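You operate a simulated robot arm through the tools that you are given. There is no shell and no other tool.

Carry out the task below with a simulated robot arm. There is one attempt and no reset: what you move stays moved.

TASK
Pump the black plunger till the small gauge shows about 50 bar.
Fine: first shut the return knob, then open the orange valve lever and the upper gold knob; shut the lever after. Where these are worked on the way, their far stop is far enough and under half their travel is too little: orange valve lever.

Only the result counts: the job must be done as asked and must still hold three seconds after the hand-in. Knocking over, shifting, dropping, spilling or breaking anything else fails it.

THE ROBOT
A 6-joint arm with a two-finger gripper, fixed in place. Base frame: the origin is on the floor under the middle of its stand, x ahead of it, y to its left, z up. Units: mm, rad, N and s.
It reaches about 1572 mm from its shoulder. Its first joint turns from -2.897 to 2.897 rad. Payload 2.45 kg.
The TCP is the grasp point between the finger pads, 20 mm short of the fingertips. In the tool frame z runs along the fingers and y along their closing line. The gripper opens to 140 mm; its body begins 168 mm behind the TCP.
Orientation is told as [roll, pitch, yaw] about the base's x, y, z axes, in that order, counted from this pose: with the fingers straight down and closing along the base's y, the tool's x points along the base's -x, its y along +y and its z along -z.

THE INTERFACE
- The arm moves only by the tool play_rows. Its argument "commands" is a list of rows, each a list of 6 numbers: the shift along the tool's x, y, z in mm, then the turn, a rotation vector about the tool's x, y, z in rad. In form: [[tx, ty, tz, rx, ry, rz], ...]. A call has 1 to 20 rows; each row is the pose to reach, as a shift and turn from the pose commanded when the call began, along the tool's axes at that moment. "gripper" is the finger opening in mm, from 0 to 140, set as the call begins (left out, the last holds). Each row takes 0.2 s and may step no farther than 50 mm and 0.15 rad from the row before; otherwise, or with a gripper value out of range, the whole call is refused. Where a pose cannot be reached the arm comes as near as it can. A force on the tool above 90 N (or 10 N above the force at the start of the call, whichever is more), or a blocked arm, ends the call early, and 0.2 s more pass. Each finger travels about 45 mm/s and halts on what it meets, pressing with about 29 N; the grip force reading is that of the motor and also rises with nothing between the fingers. The clock runs only during rows and for 0.2 s after the last one: add rows that repeat a pose to give the fingers time. It gives the time, the measured TCP pose, the force on the tool (base axes), the opening and the grip force at its end, in the units of the frame above (readings bear some noise), with the torque about the TCP (base axes, N m) and any sound that the robot's microphone picked up.
- Cameras (640 x 400 px; columns grow to the right, rows downward): "scene" is fixed at [401, 649.6, 1532.6]; the picture's right is [-0.96, -0.29, 0.00], its down [-0.10, 0.32, -0.94] and it looks along [0.28, -0.90, -0.34] (base axes); focal length 312 px, centre (320, 200). "wrist" rides on the gripper at [78, 11, -209] in the tool frame; the picture's right is [-0.14, 0.99, 0.00], its down [-0.92, -0.13, -0.37] and it looks along [-0.37, -0.05, 0.93] (tool axes); focal length 280 px, centre (320, 200). There is no depth. A picture from a camera that has moved, and an enlarged one, comes with that camera's place and axes in the base frame and with its lens.
- camera(camera): a new picture of that camera. No time passes.
- close_up(camera, box): a new picture of the part [left, top, right, bottom] of that camera's present view, enlarged. No time passes.
- close_job(): hands the job in; it is judged then, once.

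Places have to be worked out from the pictures, the camera data and where the tool is seen. Open the gripper and draw the arm clear of the work before you hand the job in, unless the task says otherwise.

The tools are called after "Request:" as name(argument=value, ...) on one line, values as JSON. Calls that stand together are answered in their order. play_rows: Moves the arm, as the interface text tells. Its arguments: {"type":"object","properties":{"commands":{"type":"array","items":{"type":"array","items":{"type":"number"}}},"gripper":{"type":"number"}},"required":["commands"]} The other tools are called the same way: camera (camera) takes a picture; close_up (camera, box) takes an enlarged picture of a part of a camera's view; close_job () hands the job in.

At the start:

```text
time_s: 0.0
tcp_pos: [482.0, -295.5, 1519.7]
tcp_rot: [0.0, -0.001, 0.001]
ft_force: [0.1, 0.2, -0.5]
ft_torque: [0.04, 0.01, 0.01]
width: 139.9
grasp_force: 0.0
```

scene: 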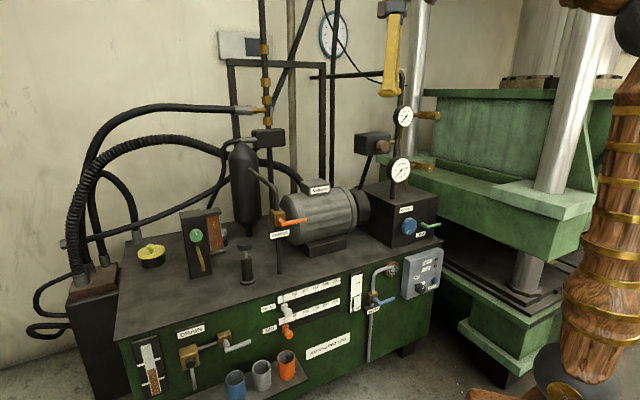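
wrist: 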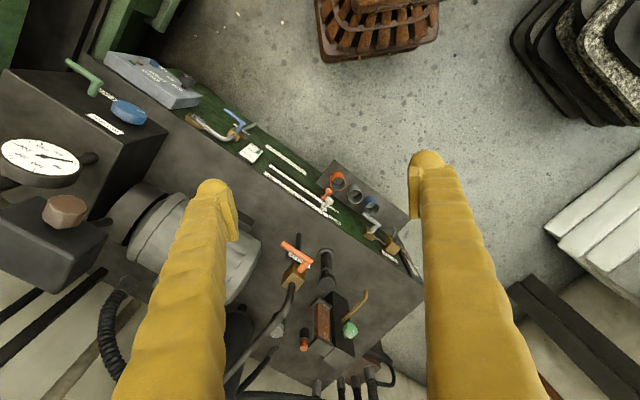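

I'll look closely at the scene first to identify the plunger, gauges, knobs and lever.

Request:
close_up(camera="scene", box=[160, 120, 360, 300])

Request:
close_up(camera="scene", box=[330, 60, 490, 260])

Request:
close_up(camera="scene", box=[100, 250, 360, 400])

Request:
close_up(camera="scene", box=[330, 230, 470, 330])

Request:
close_up(camera="wrist", box=[220, 150, 440, 400])

Request:
close_up(camera="wrist", box=[0, 20, 260, 280])

```text
2.22 times, centred on (260, 210) of scene
camera zoom: at [401.0, 649.6, 1532.6], right [-0.96, -0.29, 0.0], down [-0.1, 0.32, -0.94], along [0.28, -0.9, -0.34], focal length 694 px, centre (453, 178)
```

zoom: 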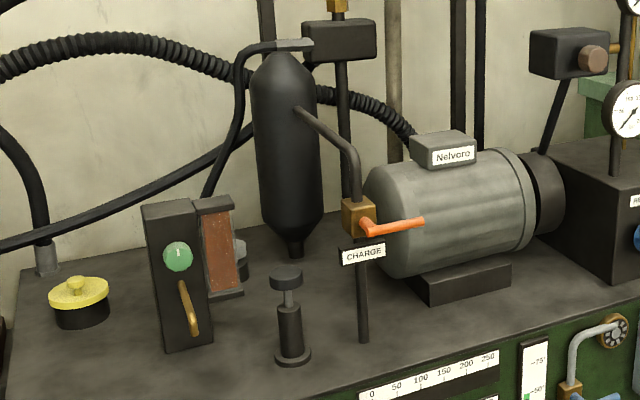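

```text
2.00 times, centred on (410, 160) of scene
camera zoom: at [401.0, 649.6, 1532.6], right [-0.96, -0.29, 0.0], down [-0.1, 0.32, -0.94], along [0.28, -0.9, -0.34], focal length 624 px, centre (140, 280)
```

zoom: 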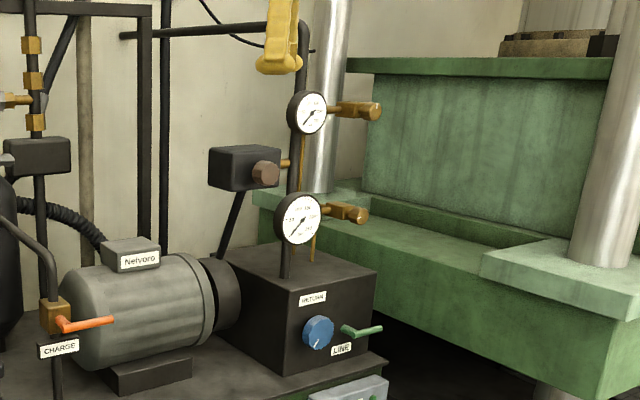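

```text
2.46 times, centred on (230, 325) of scene
camera zoom: at [401.0, 649.6, 1532.6], right [-0.96, -0.29, 0.0], down [-0.1, 0.32, -0.94], along [0.28, -0.9, -0.34], focal length 769 px, centre (542, -108)
```

zoom: 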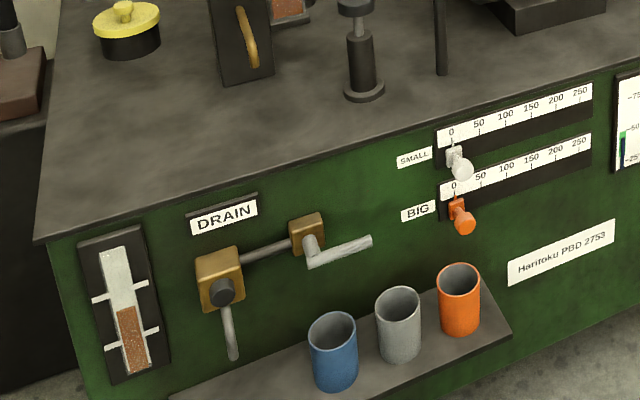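

```text
4.00 times, centred on (400, 280) of scene
camera zoom: at [401.0, 649.6, 1532.6], right [-0.96, -0.29, 0.0], down [-0.1, 0.32, -0.94], along [0.28, -0.9, -0.34], focal length 1249 px, centre (0, -120)
```

zoom: 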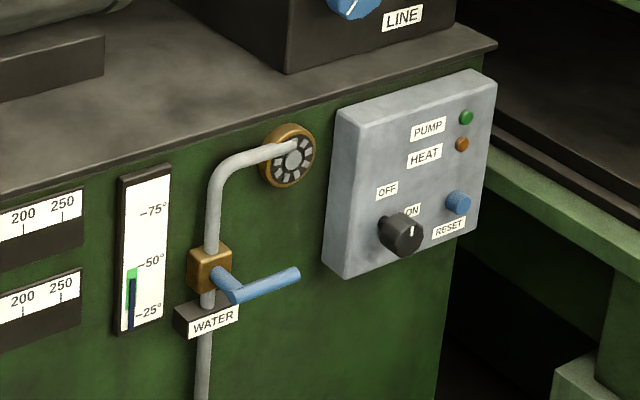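

```text
1.60 times, centred on (330, 275) of wrist
camera zoom: at [404.0, -286.1, 1729.6], right [0.14, 0.99, 0.0], down [0.92, -0.13, 0.37], along [0.37, -0.05, -0.93], focal length 449 px, centre (304, 80)
```

zoom: 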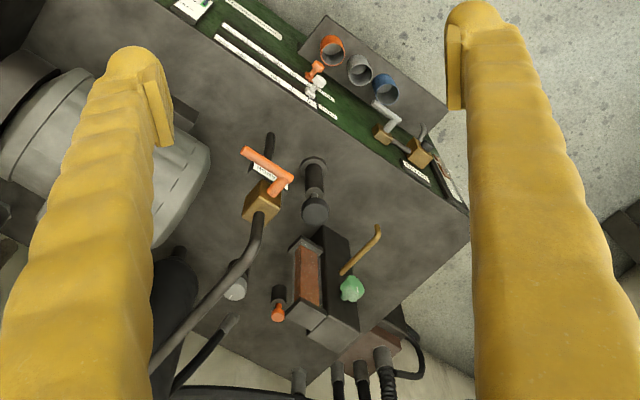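

```text
1.54 times, centred on (130, 150) of wrist
camera zoom: at [404.0, -286.1, 1729.6], right [0.14, 0.99, 0.0], down [0.92, -0.13, 0.37], along [0.37, -0.05, -0.93], focal length 431 px, centre (612, 277)
```

zoom: 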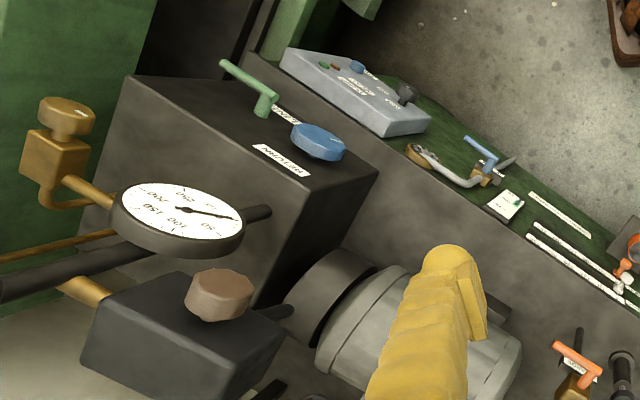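

The layout so far, from matching points in both pictures: the bench front runs along base (0.707, 0.707) at 45°. The plunger is near (1030, -350, 920), the charge lever near (920, -440, 1020), the blue return knob near (391, -845, 878), and the upper gauge near (468, -888, 1405). I'll yaw the tool by -45° so it lines up with the bench, then look again.

Request:
play_rows(commands=[[0, 0, 0, 0, 0, 0.131], [0, 0, 0, 0, 0, 0.262], [0, 0, 0, 0, 0, 0.393], [0, 0, 0, 0, 0, 0.524], [0, 0, 0, 0, 0, 0.655], [0, 0, 0, 0, 0, 0.7854], [0, 0, 0, 0, 0, 0.7854]])

Request:
camera(camera="wrist")

Request:
camera(camera="scene")

```text
time_s: 1.6
tcp_pos: [482.8, -296.3, 1519.9]
tcp_rot: [0.001, -0.001, -0.787]
ft_force: [-0.4, -0.1, 0.6]
ft_torque: [0.01, 0.04, -0.02]
width: 139.8
grasp_force: 0.1
```

```text
taken
camera wrist: at [434.4, -234.3, 1729.8], right [0.8, 0.6, 0.0], down [0.56, -0.74, 0.37], along [0.22, -0.29, -0.93], focal length 280 px, centre (320, 200)
```

wrist: 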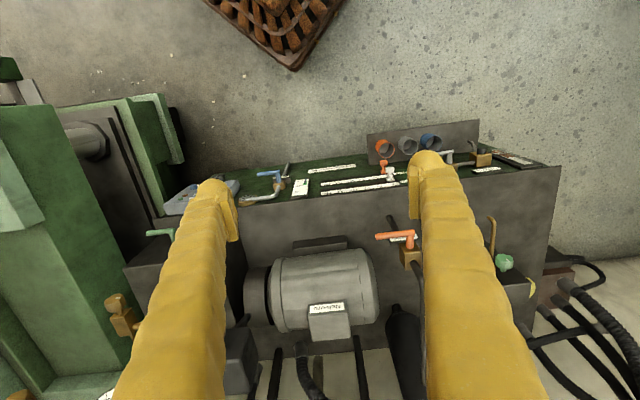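

```text
taken
```

scene: 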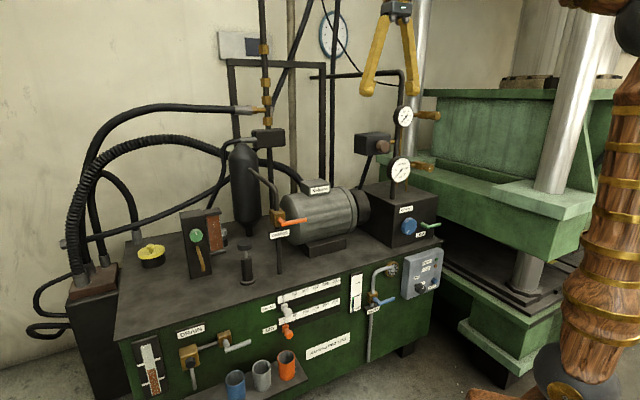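

The tool is now aligned with the bench. Next I'll pitch it about 60° towards the bench and move in front of the gauges, so the wrist camera looks level at the knobs; the image will be upside down.

Request:
play_rows(commands=[[-6, -38, 25, 0, -0.0873, 0], [-12, -76, 50, 0, -0.1746, 0], [-18, -114, 75, 0, -0.2619, 0], [-24, -152, 100, 0, -0.3492, 0], [-30, -190, 125, 0, -0.4365, 0], [-36, -228, 150, 0, -0.5238, 0], [-42, -266, 175, 0, -0.6111, 0], [-48, -304, 200, 0, -0.6984, 0], [-54, -342, 225, 0, -0.7857, 0], [-60, -380, 250, 0, -0.873, 0], [-60, -380, 250, 0, -0.96, 0], [-60, -380, 250, 0, -1.047, 0]])

Request:
camera(camera="wrist")

Request:
camera(camera="scene")

```text
time_s: 3.1
tcp_pos: [365.1, -536.4, 1274.9]
tcp_rot: [0.046, -0.416, -0.804]
ft_force: [-0.2, -0.1, 0.2]
ft_torque: [0.03, 0.0, -0.03]
width: 139.9
grasp_force: 0.0
stopped in row 7: the arm was blocked; the commanded pose is now the measured one
```

```text
taken
camera wrist: at [256.8, -425.9, 1435.4], right [0.79, 0.61, 0.1], down [0.38, -0.6, 0.7], along [0.48, -0.52, -0.7], focal length 280 px, centre (320, 200)
```

wrist: 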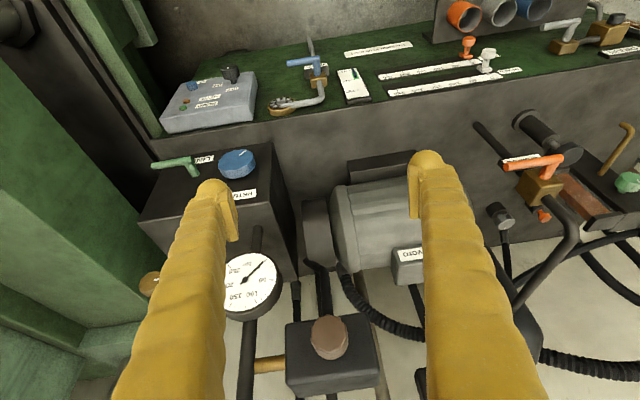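

```text
taken
```

scene: 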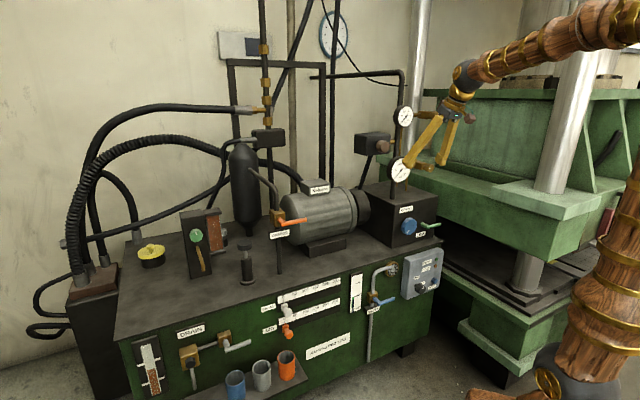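

The arm blocked with almost no force on the tool, so it is probably a joint limit: the wrist is folded too close to the base. I'll move the tool outwards, away from the base, and then try more tilt.

Request:
play_rows(commands=[[-34, 0, 15, 0, 0, 0], [-69, 0, 30, 0, 0, 0], [-103, 0, 45.6, 0, 0, 0], [-103, 0, 45.6, 0, 0, 0]])

Request:
play_rows(commands=[[0, 0, 0, 0, -0.08, 0], [0, 0, 0, 0, -0.16, 0], [0, 0, 0, 0, -0.24, 0], [0, 0, 0, 0, -0.32, 0], [0, 0, 0, 0, -0.4, 0], [0, 0, 0, 0, -0.48, 0], [0, 0, 0, 0, -0.56, 0], [0, 0, 0, 0, -0.62, 0]])

Request:
camera(camera="scene")

```text
time_s: 4.1
tcp_pos: [442.9, -615.7, 1277.2]
tcp_rot: [0.043, -0.416, -0.804]
ft_force: [-0.6, -0.3, 0.7]
ft_torque: [-0.01, -0.04, -0.03]
width: 140.2
grasp_force: 0.1
```

```text
time_s: 5.9
tcp_pos: [445.3, -619.2, 1270.1]
tcp_rot: [0.08, -1.027, -0.86]
ft_force: [0.3, -0.3, 0.2]
ft_torque: [0.02, -0.01, 0.02]
width: 140.1
grasp_force: 0.0
```

```text
taken
```

scene: 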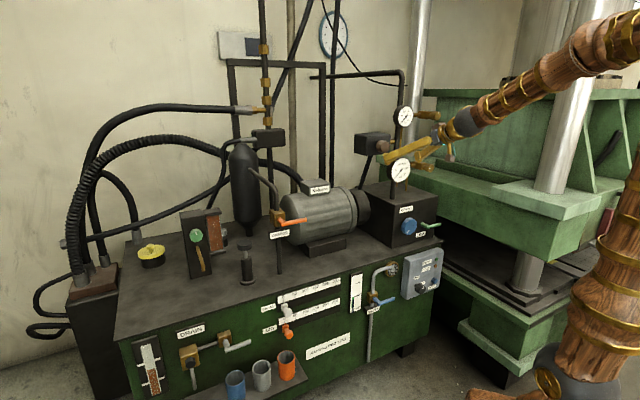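

Tilting works when the tool is further out. Now I'll look with the wrist camera.

Request:
camera(camera="wrist")

```text
taken
camera wrist: at [295.8, -458.2, 1311.8], right [0.75, 0.64, 0.16], down [-0.01, -0.23, 0.97], along [0.66, -0.73, -0.17], focal length 280 px, centre (320, 200)
```

wrist: 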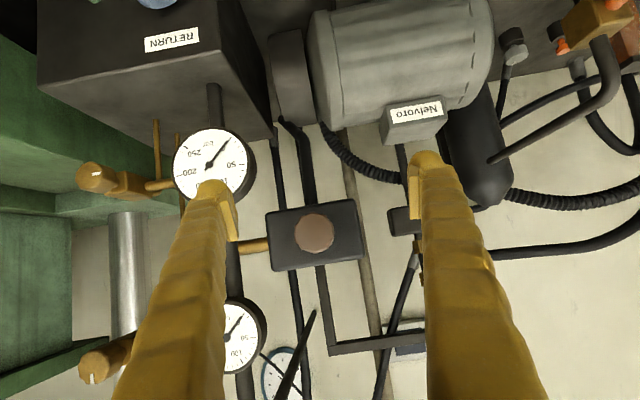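

Request:
close_up(camera="wrist", box=[50, 120, 270, 400])

Request:
close_up(camera="scene", box=[375, 80, 475, 260])

```text
1.43 times, centred on (160, 260) of wrist
camera zoom: at [295.8, -458.2, 1311.8], right [0.75, 0.64, 0.16], down [-0.01, -0.23, 0.97], along [0.66, -0.73, -0.17], focal length 401 px, centre (549, 114)
```

zoom: 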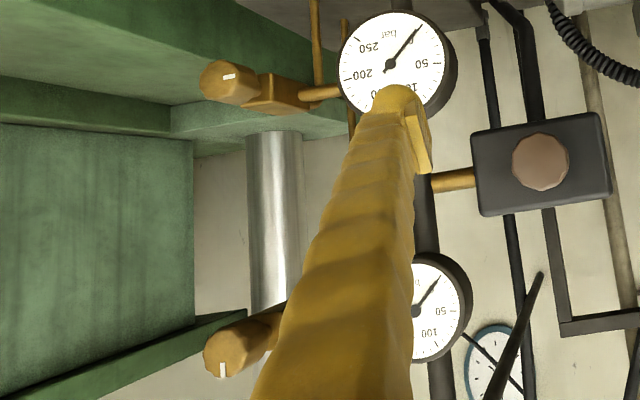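

```text
2.22 times, centred on (425, 170) of scene
camera zoom: at [401.0, 649.6, 1532.6], right [-0.96, -0.29, 0.0], down [-0.1, 0.32, -0.94], along [0.28, -0.9, -0.34], focal length 694 px, centre (87, 267)
```

zoom: 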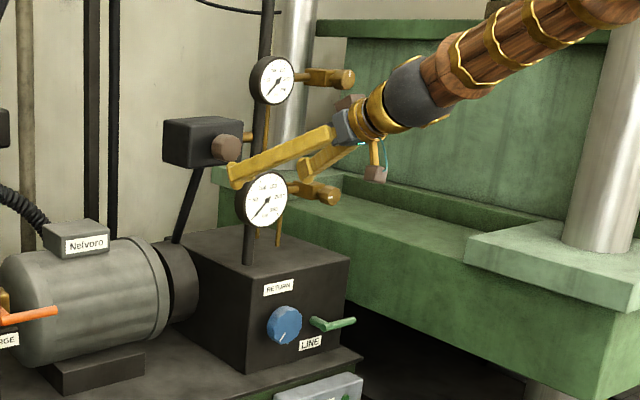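

The gold knobs face +n (towards the robot): upper one at about (317, -934, 1409), lower one below it. Before I move down to the return knob I'll check how close the press is.

Request:
close_up(camera="scene", box=[380, 80, 640, 400])

Request:
close_up(camera="scene", box=[380, 190, 450, 260])

```text
1.25 times, centred on (510, 240) of scene
camera zoom: at [401.0, 649.6, 1532.6], right [-0.96, -0.29, 0.0], down [-0.1, 0.32, -0.94], along [0.28, -0.9, -0.34], focal length 390 px, centre (82, 150)
```

zoom: 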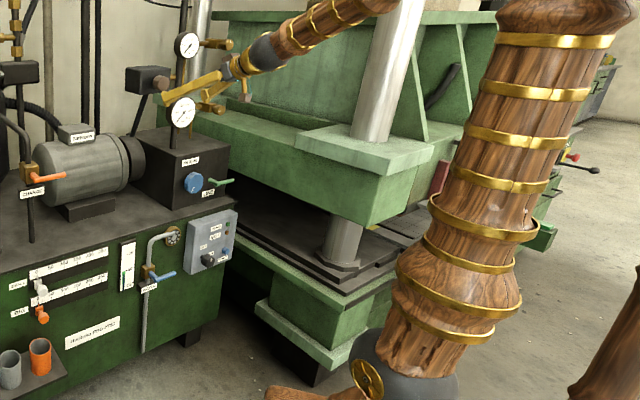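

```text
5.71 times, centred on (415, 225) of scene
camera zoom: at [401.0, 649.6, 1532.6], right [-0.96, -0.29, 0.0], down [-0.1, 0.32, -0.94], along [0.28, -0.9, -0.34], focal length 1784 px, centre (-223, 57)
```

zoom: 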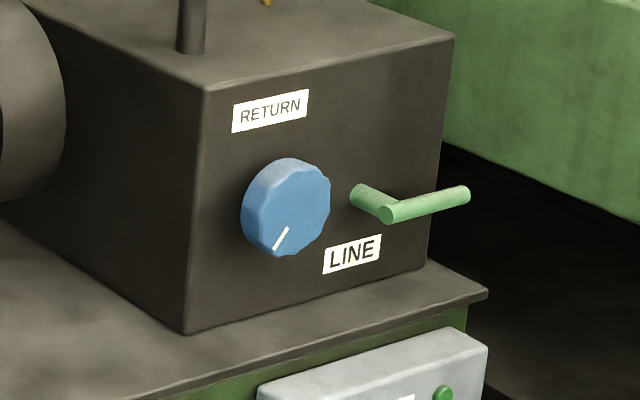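

The scene zoom shows the blue RETURN knob on the front of the black box with its pointer at about 7 o'clock. The green LINE lever sits close beside it, and the press flange is further to the right. I'll lower the wrist camera in front of this knob, staying well out from the box.

Request:
play_rows(commands=[[30, -26, 13.5, 0.002, 0, -0.005], [60, -52, 27, 0.004, 0, -0.01], [90, -78, 40.5, 0.006, 0, -0.014], [120, -104.5, 54, 0.008, 0, -0.019], [150, -130.7, 67.4, 0.01, 0, -0.024], [180, -156.8, 80.8, 0.012, 0, -0.029], [210, -183, 94.3, 0.014, 0, -0.033], [240.6, -209, 107.8, 0.016, 0, -0.038], [240.6, -209, 107.8, 0.016, 0, -0.038]])

Request:
camera(camera="wrist")

Request:
camera(camera="scene")

```text
time_s: 7.9
tcp_pos: [282.9, -737.5, 1006.3]
tcp_rot: [-0.002, -1.038, -0.779]
ft_force: [0.1, -0.9, 0.9]
ft_torque: [0.02, -0.01, 0.0]
width: 139.9
grasp_force: 0.2
```

```text
taken
camera wrist: at [133.3, -576.8, 1046.5], right [0.75, 0.65, 0.12], down [0.02, -0.2, 0.98], along [0.66, -0.73, -0.16], focal length 280 px, centre (320, 200)
```

wrist: 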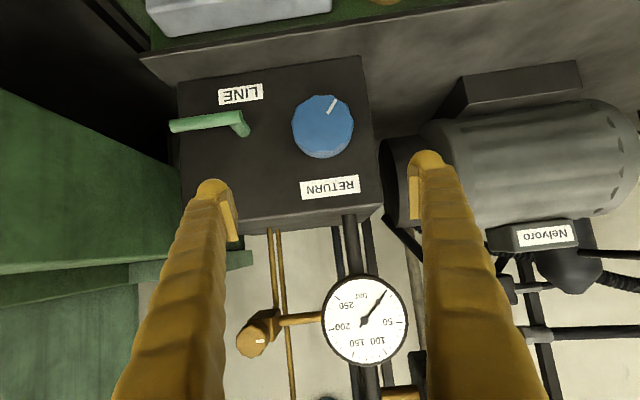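

```text
taken
```

scene: 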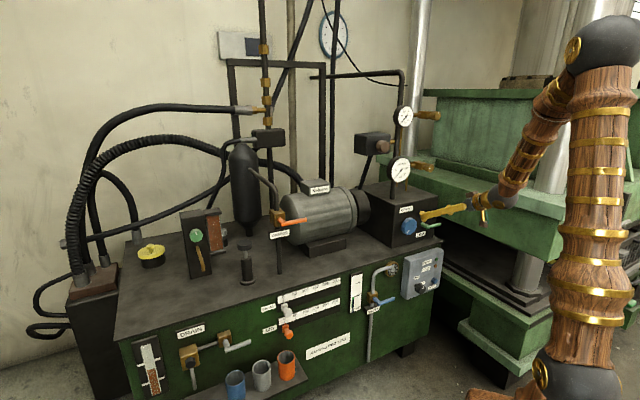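

Good frontal view: the return knob face is near (389, -835, 885), the box face at n≈-894, and the pointer at about 7:30. I'll bring the tool horizontal in front of the knob, about 100 mm short of it.

Request:
play_rows(commands=[[21, 1.4, 23.6, 0, -0.13, 0], [42, 2.8, 47.3, 0, -0.26, 0], [63.5, 4.3, 71, 0, -0.39, 0], [84.7, 5.7, 94.6, 0, -0.533, 0], [84.7, 5.7, 94.6, 0, -0.533, 0], [84.7, 5.7, 94.6, 0, -0.533, 0]])

Request:
camera(camera="wrist")

Request:
camera(camera="scene")

```text
time_s: 9.3
tcp_pos: [312.5, -792.5, 920.1]
tcp_rot: [1.21, -1.517, -1.977]
ft_force: [-0.3, -0.2, 0.1]
ft_torque: [0.01, 0.0, -0.03]
width: 140.2
grasp_force: 0.0
out of reach, approached as far as the arm can: row 3, 4, 5, 6
```

```text
taken
camera wrist: at [170.3, -637.3, 848.2], right [0.68, 0.71, 0.19], down [-0.37, 0.12, 0.92], along [0.63, -0.7, 0.34], focal length 280 px, centre (320, 200)
```

wrist: 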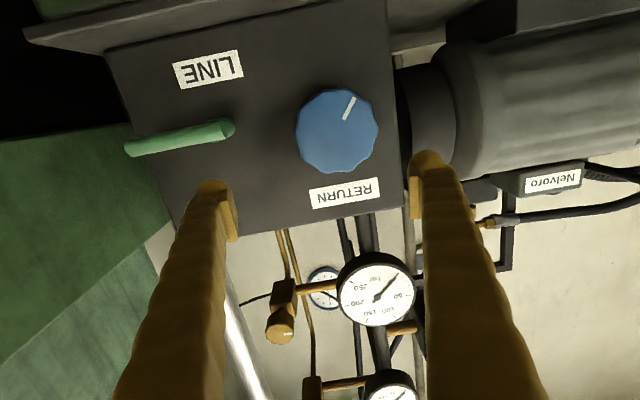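

```text
taken
```

scene: 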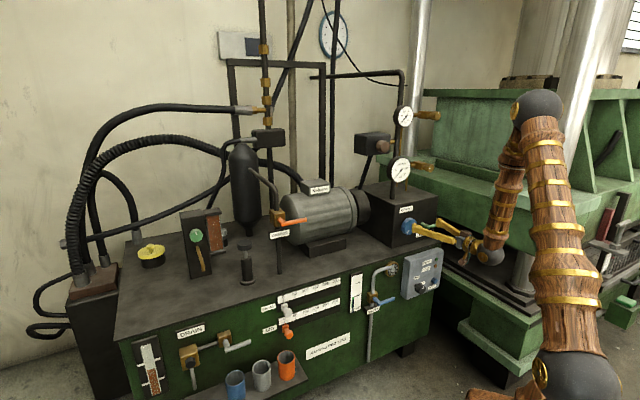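

The arm could not fold that far: it stopped at n≈-781 with z 35 mm too high. Further out it should reach the pose, so I'll go 45 mm towards the knob and read where it ends up.

Request:
play_rows(commands=[[0, 0, 15, 0, 0, 0], [0, 0, 30, 0, 0, 0], [0, 0, 45, 0, 0, 0], [0, 0, 45, 0, 0, 0], [0, 0, 45, 0, 0, 0]])

Request:
camera(camera="wrist")

```text
time_s: 10.5
tcp_pos: [344.6, -822.8, 920.6]
tcp_rot: [1.196, -1.515, -1.959]
ft_force: [0.3, 0.0, 0.2]
ft_torque: [-0.02, 0.03, 0.02]
width: 140.1
grasp_force: 0.0
```

```text
taken
camera wrist: at [203.2, -667.6, 847.6], right [0.68, 0.71, 0.19], down [-0.37, 0.12, 0.92], along [0.63, -0.7, 0.34], focal length 280 px, centre (320, 200)
```

wrist: 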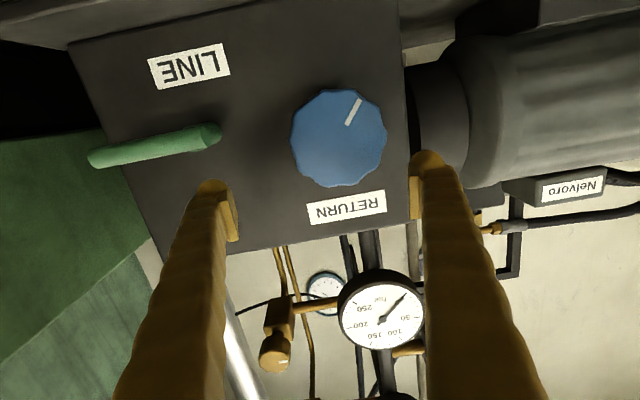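

Measured pose is (344.6, -822.8, 920.6), and from this view the knob axis is at u≈-315, z≈885. I'll correct the small roll and tilt error and set the fingers to 115 mm. Then I'll roll the tool so the finger line is near vertical, which keeps it away from the green LINE lever.

Request:
play_rows(commands=[[0, 0, -3, 0.011, -0.01, -0.026], [0, 0, -6, 0.022, -0.021, -0.052], [0, 0, -6, 0.022, -0.021, -0.052]], gripper=115)

Request:
play_rows(commands=[[0, 0, 0, 0, 0, -0.14], [0, 0, 0, 0, 0, -0.28], [0, 0, 0, 0, 0, -0.42], [0, 0, 0, 0, 0, -0.56], [0, 0, 0, 0, 0, -0.7], [0, 0, 0, 0, 0, -0.84], [0, 0, 0, 0, 0, -0.98], [0, 0, 0, 0, 0, -1.12], [0, 0, 0, 0, 0, -1.26], [0, 0, 0, 0, 0, -1.4], [0, 0, 0, 0, 0, -1.4]])

Request:
camera(camera="wrist")

Request:
camera(camera="scene")

```text
time_s: 11.3
tcp_pos: [343.4, -821.5, 919.7]
tcp_rot: [1.187, -1.536, -1.962]
ft_force: [0.3, -0.4, -0.1]
ft_torque: [0.0, -0.01, 0.03]
width: 114.7
grasp_force: 0.1
out of reach, approached as far as the arm can: row 2, 3
```

```text
time_s: 13.7
tcp_pos: [301.1, -814.4, 1166.6]
tcp_rot: [-1.006, -0.531, 0.589]
ft_force: [0.7, 0.4, -0.3]
ft_torque: [0.01, -0.03, -0.03]
width: 114.7
grasp_force: 0.1
out of reach, approached as far as the arm can: row 1, 2, 3, 4, 5, 6, 7, 8, 9, 10, 11
```

```text
taken
camera wrist: at [100.3, -730.4, 1216.5], right [0.16, 0.74, -0.65], down [0.4, 0.56, 0.73], along [0.9, -0.37, -0.21], focal length 280 px, centre (320, 200)
```

wrist: 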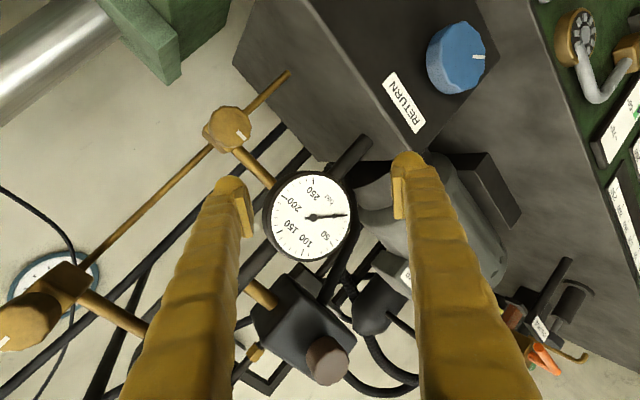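

```text
taken
```

scene: 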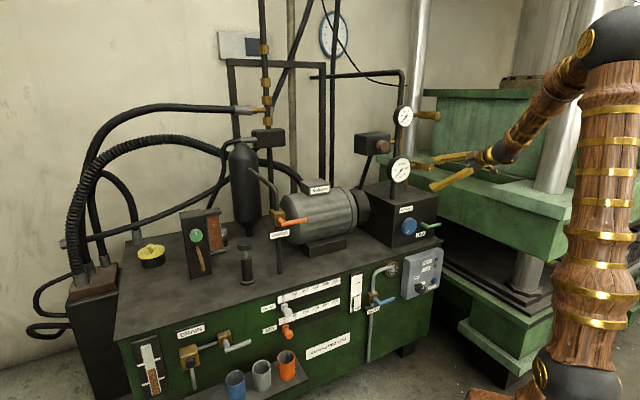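

The roll request ran into a wrist limit and the arm drifted up to z=1167, with no contact. The wrist seems to be at its negative roll stop, so positive roll should be free; I'll roll the tool positively in place, clear of everything.

Request:
play_rows(commands=[[0, 0, -6, 0, 0, 0.14], [0, 0, -12, 0, 0, 0.28], [0, 0, -18, 0, 0, 0.42], [0, 0, -20, 0, 0, 0.56], [0, 0, -20, 0, 0, 0.7], [0, 0, -20, 0, 0, 0.84], [0, 0, -20, 0, 0, 0.98], [0, 0, -20, 0, 0, 1.12], [0, 0, -20, 0, 0, 1.26], [0, 0, -20, 0, 0, 1.4]])

Request:
camera(camera="scene")

```text
time_s: 15.9
tcp_pos: [283.1, -807.8, 1176.2]
tcp_rot: [0.688, -0.931, -1.469]
ft_force: [-0.2, 0.9, 0.1]
ft_torque: [0.01, 0.04, -0.01]
width: 114.9
grasp_force: 0.1
```

```text
taken
```

scene: 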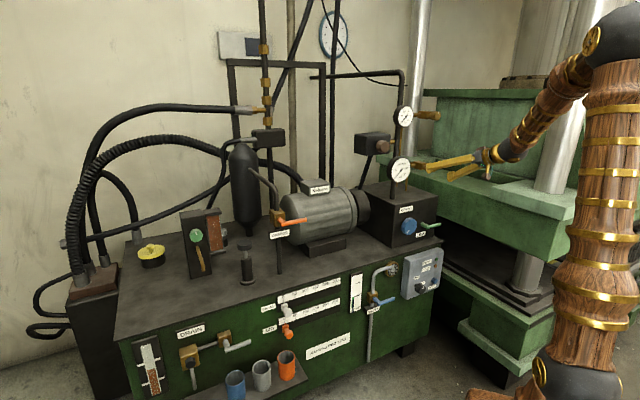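

Positive roll works. Now I'll turn to a horizontal tool facing the box with the fingers near vertical, and come down in front of the knob to z≈1000 first.

Request:
play_rows(commands=[[24.9, -2.1, 18.7, -0.0412, -0.0726, 0.1035], [49.7, -4.2, 37.4, -0.0823, -0.1451, 0.2069], [74.6, -6.3, 56.1, -0.1235, -0.2177, 0.3104], [99.5, -8.4, 74.8, -0.1647, -0.2902, 0.4139], [124.3, -10.5, 93.5, -0.2058, -0.3628, 0.5173], [149.2, -12.6, 112.2, -0.247, -0.4353, 0.6208], [149.2, -12.6, 112.2, -0.247, -0.4353, 0.6208], [149.2, -12.6, 112.2, -0.247, -0.4353, 0.6208]])

Request:
camera(camera="wrist")

```text
time_s: 17.7
tcp_pos: [344.7, -788.7, 1001.0]
tcp_rot: [1.575, -0.526, -2.356]
ft_force: [-0.2, 0.0, 0.3]
ft_torque: [0.0, -0.04, 0.0]
width: 115.1
grasp_force: 0.1
```

```text
taken
camera wrist: at [247.9, -590.6, 971.7], right [0.27, 0.27, 0.93], down [-0.87, -0.35, 0.35], along [0.42, -0.9, 0.14], focal length 280 px, centre (320, 200)
```

wrist: 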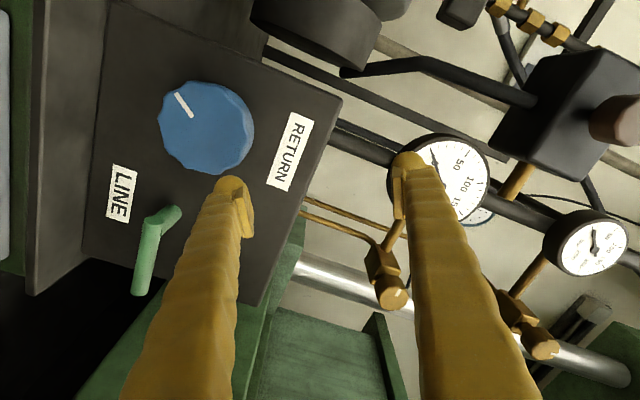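

The knob axis again comes out at u≈-313, z≈884 and the tool is level. I'll drop 116 mm so the tool axis meets the knob axis, going in 15 mm as well.

Request:
play_rows(commands=[[19.4, -33.6, 5, 0, 0, 0], [38.8, -67.2, 10, 0, 0, 0], [58.2, -100.9, 15, 0, 0, 0], [58.2, -100.9, 15, 0, 0, 0]])

Request:
camera(camera="wrist")

Request:
close_up(camera="scene", box=[370, 160, 530, 280])

```text
time_s: 18.7
tcp_pos: [351.3, -802.0, 882.9]
tcp_rot: [1.573, -0.526, -2.354]
ft_force: [-0.5, 0.2, -0.5]
ft_torque: [-0.01, 0.0, -0.01]
width: 114.7
grasp_force: 0.0
```

```text
taken
camera wrist: at [255.3, -604.1, 853.7], right [0.27, 0.27, 0.93], down [-0.87, -0.35, 0.35], along [0.42, -0.9, 0.14], focal length 280 px, centre (320, 200)
```

wrist: 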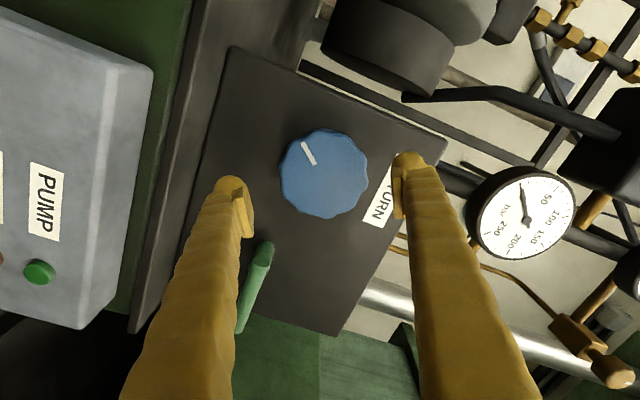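

```text
3.33 times, centred on (450, 220) of scene
camera zoom: at [401.0, 649.6, 1532.6], right [-0.96, -0.29, 0.0], down [-0.1, 0.32, -0.94], along [0.28, -0.9, -0.34], focal length 1041 px, centre (-113, 133)
```

zoom: 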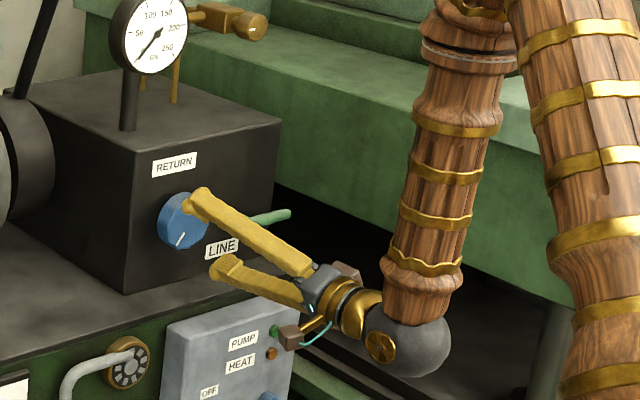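

Request:
close_up(camera="wrist", box=[250, 100, 400, 250])

```text
2.67 times, centred on (325, 175) of wrist
camera zoom: at [255.3, -604.1, 853.7], right [0.27, 0.27, 0.93], down [-0.87, -0.35, 0.35], along [0.42, -0.9, 0.14], focal length 748 px, centre (307, 267)
```

zoom: 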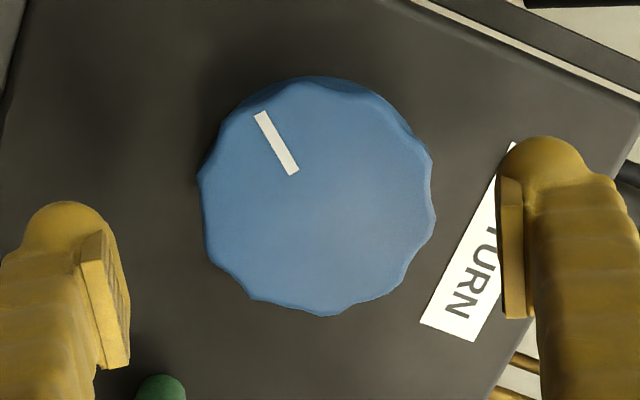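

The knob is centred to within about 4 mm of the tool axis. I'll make that correction and advance so the pads overlap the knob side by about 17 mm, leaving roughly 15 mm to the box face.

Request:
play_rows(commands=[[0.7, 3.7, 0, 0, 0, 0], [0.7, 3.7, 12, 0, 0, 0], [0.7, 3.7, 24, 0, 0, 0], [0.7, 3.7, 34, 0, 0, 0], [0.7, 3.7, 44, 0, 0, 0], [0.7, 3.7, 44, 0, 0, 0]])

Request:
camera(camera="wrist")

Request:
close_up(camera="scene", box=[380, 180, 480, 260])

```text
time_s: 20.1
tcp_pos: [386.3, -829.9, 885.8]
tcp_rot: [1.573, -0.525, -2.355]
ft_force: [0.8, 0.0, -0.2]
ft_torque: [0.0, 0.0, -0.01]
width: 115.1
grasp_force: 0.1
```

```text
taken
camera wrist: at [289.2, -632.5, 856.9], right [0.27, 0.27, 0.93], down [-0.87, -0.35, 0.35], along [0.42, -0.9, 0.14], focal length 280 px, centre (320, 200)
```

wrist: 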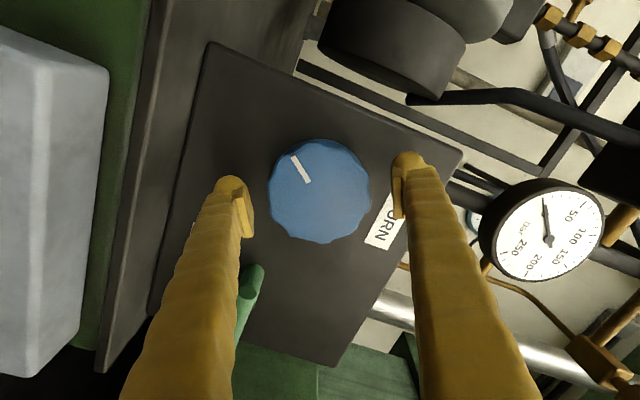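

```text
5.00 times, centred on (430, 220) of scene
camera zoom: at [401.0, 649.6, 1532.6], right [-0.96, -0.29, 0.0], down [-0.1, 0.32, -0.94], along [0.28, -0.9, -0.34], focal length 1561 px, centre (-230, 100)
```

zoom: 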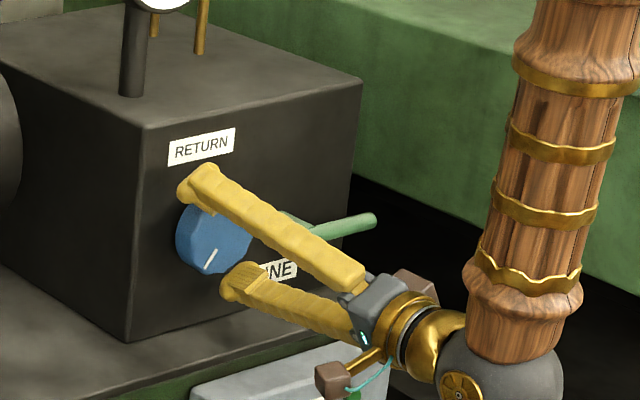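

Request:
close_up(camera="wrist", box=[245, 115, 395, 265])

```text
2.67 times, centred on (320, 190) of wrist
camera zoom: at [289.2, -632.5, 856.9], right [0.27, 0.27, 0.93], down [-0.87, -0.35, 0.35], along [0.42, -0.9, 0.14], focal length 748 px, centre (320, 227)
```

zoom: 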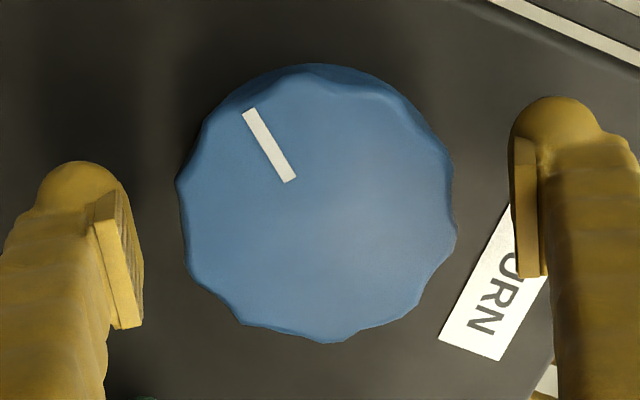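

The pads straddle the knob and are centred to about 1 mm along the closing line. I'll close on it.

Request:
play_rows(commands=[[0, 0, 0, 0, 0, 0], [0, 0, 0, 0, 0, 0], [0, 0, 0, 0, 0, 0], [0, 0, 0, 0, 0, 0], [0, 0, 0, 0, 0, 0], [0, 0, 0, 0, 0, 0]], gripper=65)

```text
time_s: 21.5
tcp_pos: [386.4, -830.9, 885.4]
tcp_rot: [1.571, -0.525, -2.355]
ft_force: [-8.9, -13.5, -22.5]
ft_torque: [-0.01, 0.02, -0.05]
width: 83.1
grasp_force: 45.0
```

The knob is gripped at 83 mm, with a side load of about -27 N along the closing line. I'll shift slightly that way to centre the grip before turning.

Request:
play_rows(commands=[[0, -0.8, 0, 0, 0, 0], [0, -1.6, 0, 0, 0, 0], [0, -1.6, 0, 0, 0, 0]])

```text
time_s: 22.3
tcp_pos: [384.8, -829.4, 885.3]
tcp_rot: [1.573, -0.526, -2.355]
ft_force: [-29.5, 15.9, -10.8]
ft_torque: [0.1, 0.11, -0.11]
width: 83.0
grasp_force: 44.8
```

Now I'll turn clockwise (positive about the tool z axis) a little and watch the torque.

Request:
play_rows(commands=[[0, 0, 0, 0, 0, 0.08], [0, 0, 0, 0, 0, 0.16], [0, 0, 0, 0, 0, 0.24], [0, 0, 0, 0, 0, 0.32], [0, 0, 0, 0, 0, 0.4], [0, 0, 0, 0, 0, 0.4]])

Request:
close_up(camera="wrist", box=[245, 115, 395, 265])

Request:
close_up(camera="scene", box=[380, 180, 480, 260])

```text
time_s: 23.7
tcp_pos: [385.7, -830.6, 885.8]
tcp_rot: [1.573, -0.123, -2.355]
ft_force: [-41.6, 31.9, 0.0]
ft_torque: [0.01, -0.01, 0.02]
width: 83.3
grasp_force: 44.8
```

```text
2.67 times, centred on (320, 190) of wrist
camera zoom: at [292.8, -628.7, 886.6], right [-0.01, -0.01, 1.0], down [-0.92, -0.4, -0.01], along [0.4, -0.92, 0.0], focal length 748 px, centre (320, 227)
```

zoom: 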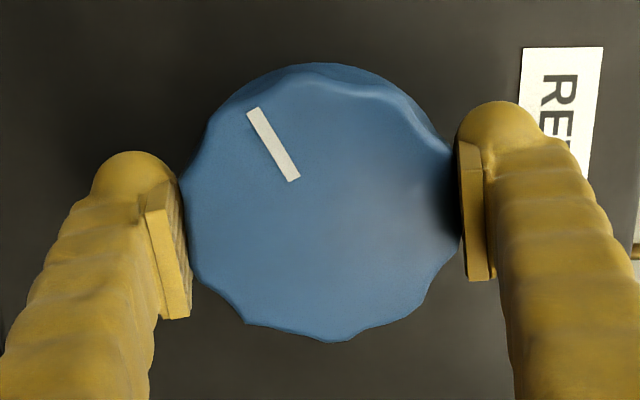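

```text
5.00 times, centred on (430, 220) of scene
camera zoom: at [401.0, 649.6, 1532.6], right [-0.96, -0.29, 0.0], down [-0.1, 0.32, -0.94], along [0.28, -0.9, -0.34], focal length 1561 px, centre (-230, 100)
```

zoom: 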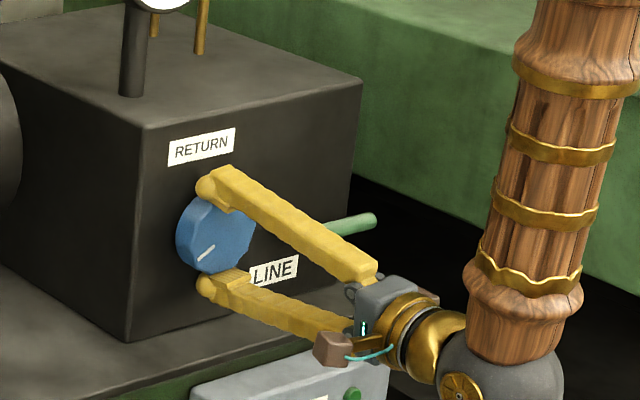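

The knob turns with the gripper: the pointer went from 7:30 to about 8:15 with no noticeable resistance. There is about 50 N pushing the tool outwards, so I'll ease back 2 mm and continue clockwise.

Request:
play_rows(commands=[[0, 0, -1, 0, 0, 0.08], [0, 0, -2, 0, 0, 0.16], [0, 0, -2, 0, 0, 0.26], [0, 0, -2, 0, 0, 0.36], [0, 0, -2, 0, 0, 0.46], [0, 0, -2, 0, 0, 0.56], [0, 0, -2, 0, 0, 0.66], [0, 0, -2, 0, 0, 0.76], [0, 0, -2, 0, 0, 0.86], [0, 0, -2, 0, 0, 0.96], [0, 0, -2, 0, 0, 1.06], [0, 0, -2, 0, 0, 1.16], [0, 0, -2, 0, 0, 1.16]])

Request:
close_up(camera="wrist", box=[220, 90, 420, 290])

Request:
close_up(camera="scene", box=[380, 180, 480, 260])

```text
time_s: 26.5
tcp_pos: [384.3, -828.4, 885.5]
tcp_rot: [1.574, 1.036, -2.352]
ft_force: [-14.7, 32.6, 33.4]
ft_torque: [-0.09, -0.1, -0.13]
width: 83.0
grasp_force: 45.2
```

```text
2.00 times, centred on (320, 190) of wrist
camera zoom: at [257.5, -661.9, 958.5], right [-0.65, -0.65, 0.39], down [-0.51, 0.0, -0.86], along [0.56, -0.76, -0.34], focal length 561 px, centre (320, 220)
```

zoom: 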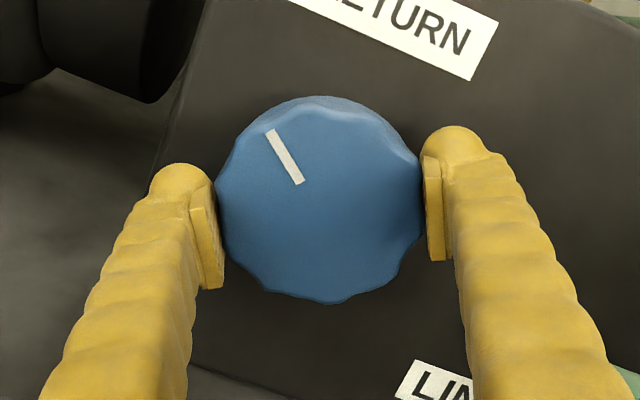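

```text
5.00 times, centred on (430, 220) of scene
camera zoom: at [401.0, 649.6, 1532.6], right [-0.96, -0.29, 0.0], down [-0.1, 0.32, -0.94], along [0.28, -0.9, -0.34], focal length 1561 px, centre (-230, 100)
```

zoom: 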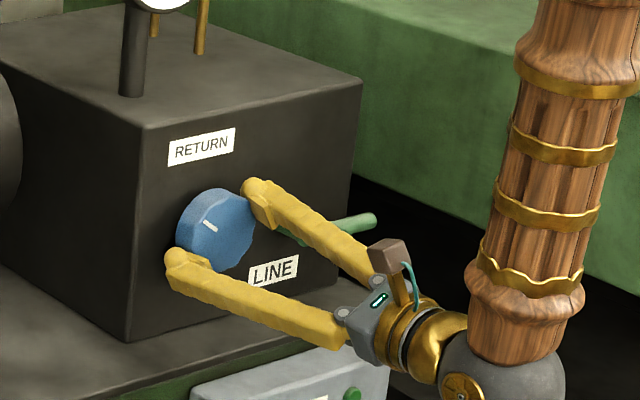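

The pointer is now at about 10:30 after roughly 90° of turn, with no stop felt yet. I'll release, roll back and regrip to continue.

Request:
play_rows(commands=[[0, 0, 0, 0, 0, 0], [0, 0, 0, 0, 0, 0], [0, 0, 0, 0, 0, 0], [0, 0, 0, 0, 0, 0]], gripper=112)

Request:
play_rows(commands=[[0, 0, 0, 0, 0, -0.13], [0, 0, 0, 0, 0, -0.26], [0, 0, 0, 0, 0, -0.39], [0, 0, 0, 0, 0, -0.52], [0, 0, 0, 0, 0, -0.65], [0, 0, 0, 0, 0, -0.78], [0, 0, 0, 0, 0, -0.91], [0, 0, 0, 0, 0, -1.04], [0, 0, 0, 0, 0, -1.17], [0, 0, 0, 0, 0, -1.3], [0, 0, 0, 0, 0, -1.43], [0, 0, 0, 0, 0, -1.5], [0, 0, 0, 0, 0, -1.5]])

Request:
close_up(camera="wrist", box=[220, 90, 420, 290])

```text
time_s: 27.5
tcp_pos: [384.5, -830.6, 884.5]
tcp_rot: [1.575, 1.035, -2.352]
ft_force: [0.6, -0.2, 1.6]
ft_torque: [-0.02, -0.01, -0.02]
width: 112.1
grasp_force: 0.0
```

```text
time_s: 30.3
tcp_pos: [384.6, -829.9, 884.4]
tcp_rot: [1.573, -0.467, -2.356]
ft_force: [0.8, 0.6, -0.3]
ft_torque: [0.02, -0.02, 0.01]
width: 112.0
grasp_force: 0.0
```

```text
2.00 times, centred on (320, 190) of wrist
camera zoom: at [288.9, -630.4, 860.0], right [0.23, 0.23, 0.95], down [-0.88, -0.36, 0.3], along [0.41, -0.9, 0.12], focal length 561 px, centre (320, 220)
```

zoom: 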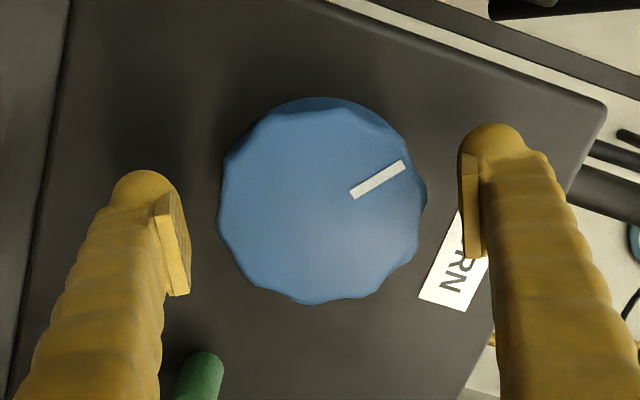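

The knob stayed where I left it. I'll regrip and keep turning clockwise until a stop shows.

Request:
play_rows(commands=[[0, 0, 0, 0, 0, 0], [0, 0, 0, 0, 0, 0], [0, 0, 0, 0, 0, 0], [0, 0, 0, 0, 0, 0], [0, 0, 0, 0, 0, 0]], gripper=65)

Request:
play_rows(commands=[[0, 0, 0, 0, 0, 0.08], [0, 0, 0, 0, 0, 0.16], [0, 0, 0, 0, 0, 0.24], [0, 0, 0, 0, 0, 0.32], [0, 0, 0, 0, 0, 0.4], [0, 0, 0, 0, 0, 0.48], [0, 0, 0, 0, 0, 0.56], [0, 0, 0, 0, 0, 0.64], [0, 0, 0, 0, 0, 0.72], [0, 0, 0, 0, 0, 0.72]])

Request:
close_up(camera="wrist", box=[220, 90, 420, 290])

Request:
close_up(camera="scene", box=[380, 180, 480, 260])

```text
time_s: 31.5
tcp_pos: [383.6, -829.9, 885.2]
tcp_rot: [1.573, -0.466, -2.356]
ft_force: [-0.1, 1.0, 0.8]
ft_torque: [-0.02, -0.01, -0.03]
width: 83.2
grasp_force: 44.8
```

```text
time_s: 33.7
tcp_pos: [385.3, -827.8, 884.6]
tcp_rot: [1.574, 0.256, -2.354]
ft_force: [25.4, -22.8, 21.5]
ft_torque: [0.22, 0.25, 0.19]
width: 82.8
grasp_force: 44.8
```

```text
2.00 times, centred on (320, 190) of wrist
camera zoom: at [287.3, -631.4, 915.6], right [-0.27, -0.27, 0.92], down [-0.87, -0.35, -0.36], along [0.42, -0.9, -0.14], focal length 561 px, centre (320, 220)
```

zoom: 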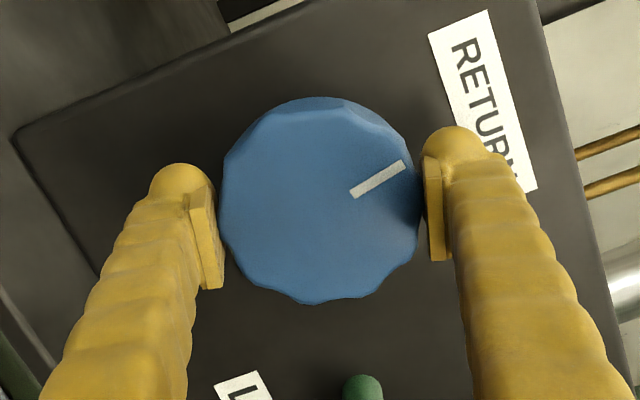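

```text
5.00 times, centred on (430, 220) of scene
camera zoom: at [401.0, 649.6, 1532.6], right [-0.96, -0.29, 0.0], down [-0.1, 0.32, -0.94], along [0.28, -0.9, -0.34], focal length 1561 px, centre (-230, 100)
```

zoom: 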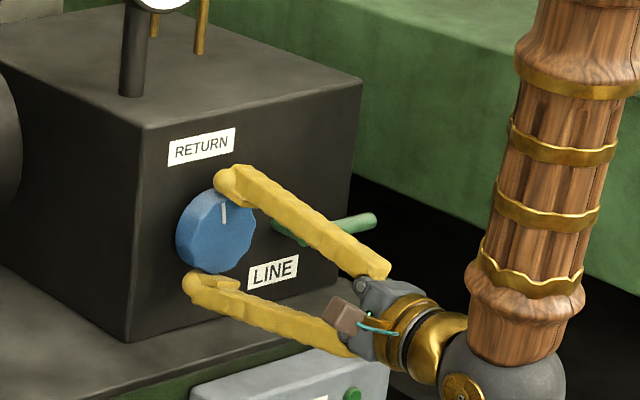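

The pointer is now close to 12 o'clock and still turns freely. I'll go on in small steps and watch for a stop.

Request:
play_rows(commands=[[0, 0, 0, 0, 0, 0.05], [0, 0, 0, 0, 0, 0.1], [0, 0, 0, 0, 0, 0.15], [0, 0, 0, 0, 0, 0.2], [0, 0, 0, 0, 0, 0.2]])

Request:
close_up(camera="wrist", box=[220, 90, 420, 290])

```text
time_s: 34.9
tcp_pos: [384.7, -828.8, 884.7]
tcp_rot: [1.575, 0.454, -2.351]
ft_force: [14.5, -2.2, 33.8]
ft_torque: [-1.42, 0.98, 0.07]
width: 82.7
grasp_force: 45.4
```

```text
2.00 times, centred on (320, 190) of wrist
camera zoom: at [281.5, -636.5, 929.5], right [-0.4, -0.39, 0.83], down [-0.8, -0.29, -0.52], along [0.44, -0.87, -0.2], focal length 561 px, centre (320, 220)
```

zoom: 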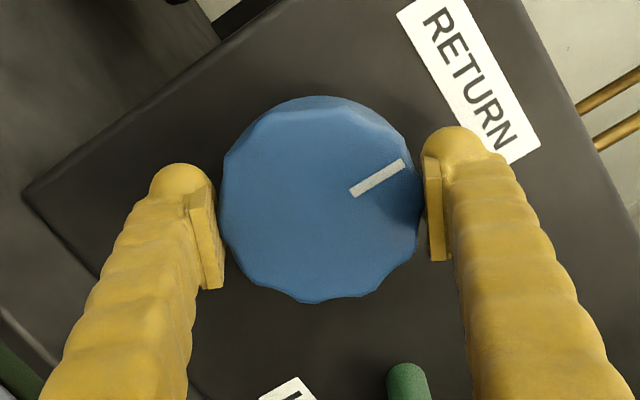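

Torque of about 1.7 N·m now resists, so the stop is likely reached. I'll push slightly further to confirm.

Request:
play_rows(commands=[[0, 0, 0, 0, 0, 0.05], [0, 0, 0, 0, 0, 0.1], [0, 0, 0, 0, 0, 0.1]])

Request:
close_up(camera="wrist", box=[220, 90, 420, 290])

Request:
close_up(camera="scene", box=[380, 180, 480, 260])

```text
time_s: 35.7
tcp_pos: [382.7, -828.9, 885.6]
tcp_rot: [1.572, 0.556, -2.355]
ft_force: [-19.5, 8.3, 22.1]
ft_torque: [-1.32, 0.69, -0.27]
width: 83.0
grasp_force: 45.3
```

```text
2.00 times, centred on (320, 190) of wrist
camera zoom: at [277.6, -640.0, 935.8], right [-0.45, -0.45, 0.77], down [-0.77, -0.25, -0.59], along [0.46, -0.86, -0.23], focal length 561 px, centre (320, 220)
```

zoom: 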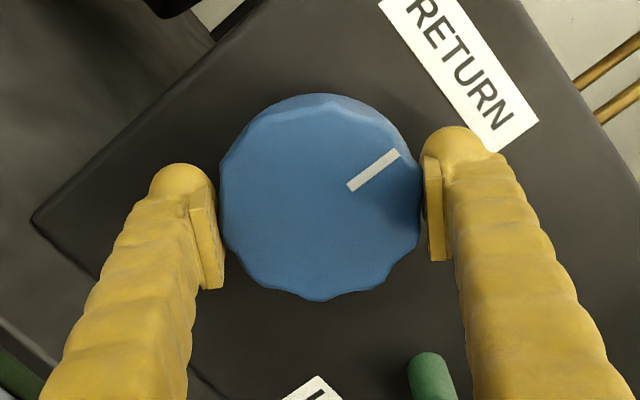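

```text
5.00 times, centred on (430, 220) of scene
camera zoom: at [401.0, 649.6, 1532.6], right [-0.96, -0.29, 0.0], down [-0.1, 0.32, -0.94], along [0.28, -0.9, -0.34], focal length 1561 px, centre (-230, 100)
```

zoom: 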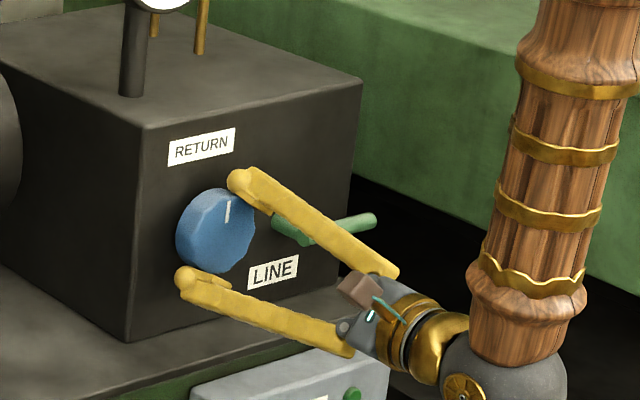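

The grip now slips against a hard stop with the pointer at 12 o'clock, so the return knob is shut. I'll open the fingers and back straight out, then rise.

Request:
play_rows(commands=[[0, 0, 0, 0, 0, 0], [0, 0, 0, 0, 0, 0], [0, 0, 0, 0, 0, 0], [0, 0, 0, 0, 0, 0]], gripper=112)

Request:
play_rows(commands=[[0, 0, -12, 0, 0, 0], [0, 0, -25, 0, 0, 0], [0, 0, -38, 0, 0, 0], [0, 0, -50, 0, 0, 0]])

Request:
camera(camera="wrist")

```text
time_s: 36.7
tcp_pos: [384.2, -828.1, 883.9]
tcp_rot: [1.574, 0.554, -2.352]
ft_force: [-1.2, 0.6, 0.6]
ft_torque: [0.01, -0.03, -0.03]
width: 112.1
grasp_force: 0.1
```

```text
time_s: 37.7
tcp_pos: [348.9, -794.8, 884.7]
tcp_rot: [1.573, 0.553, -2.353]
ft_force: [0.5, -0.4, 0.1]
ft_torque: [-0.01, -0.01, 0.02]
width: 111.9
grasp_force: 0.0
```

```text
taken
camera wrist: at [244.0, -605.1, 935.4], right [-0.45, -0.45, 0.77], down [-0.77, -0.25, -0.59], along [0.46, -0.86, -0.23], focal length 280 px, centre (320, 200)
```

wrist: 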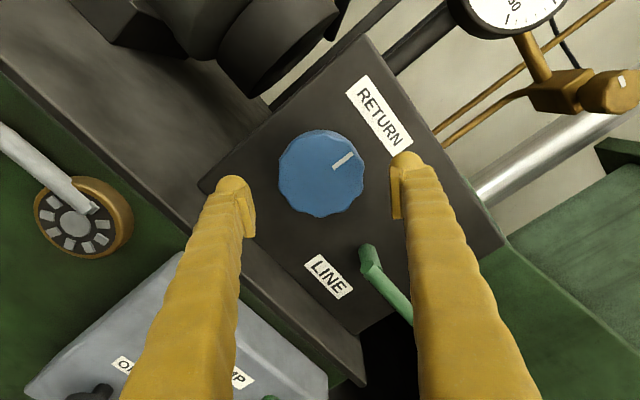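

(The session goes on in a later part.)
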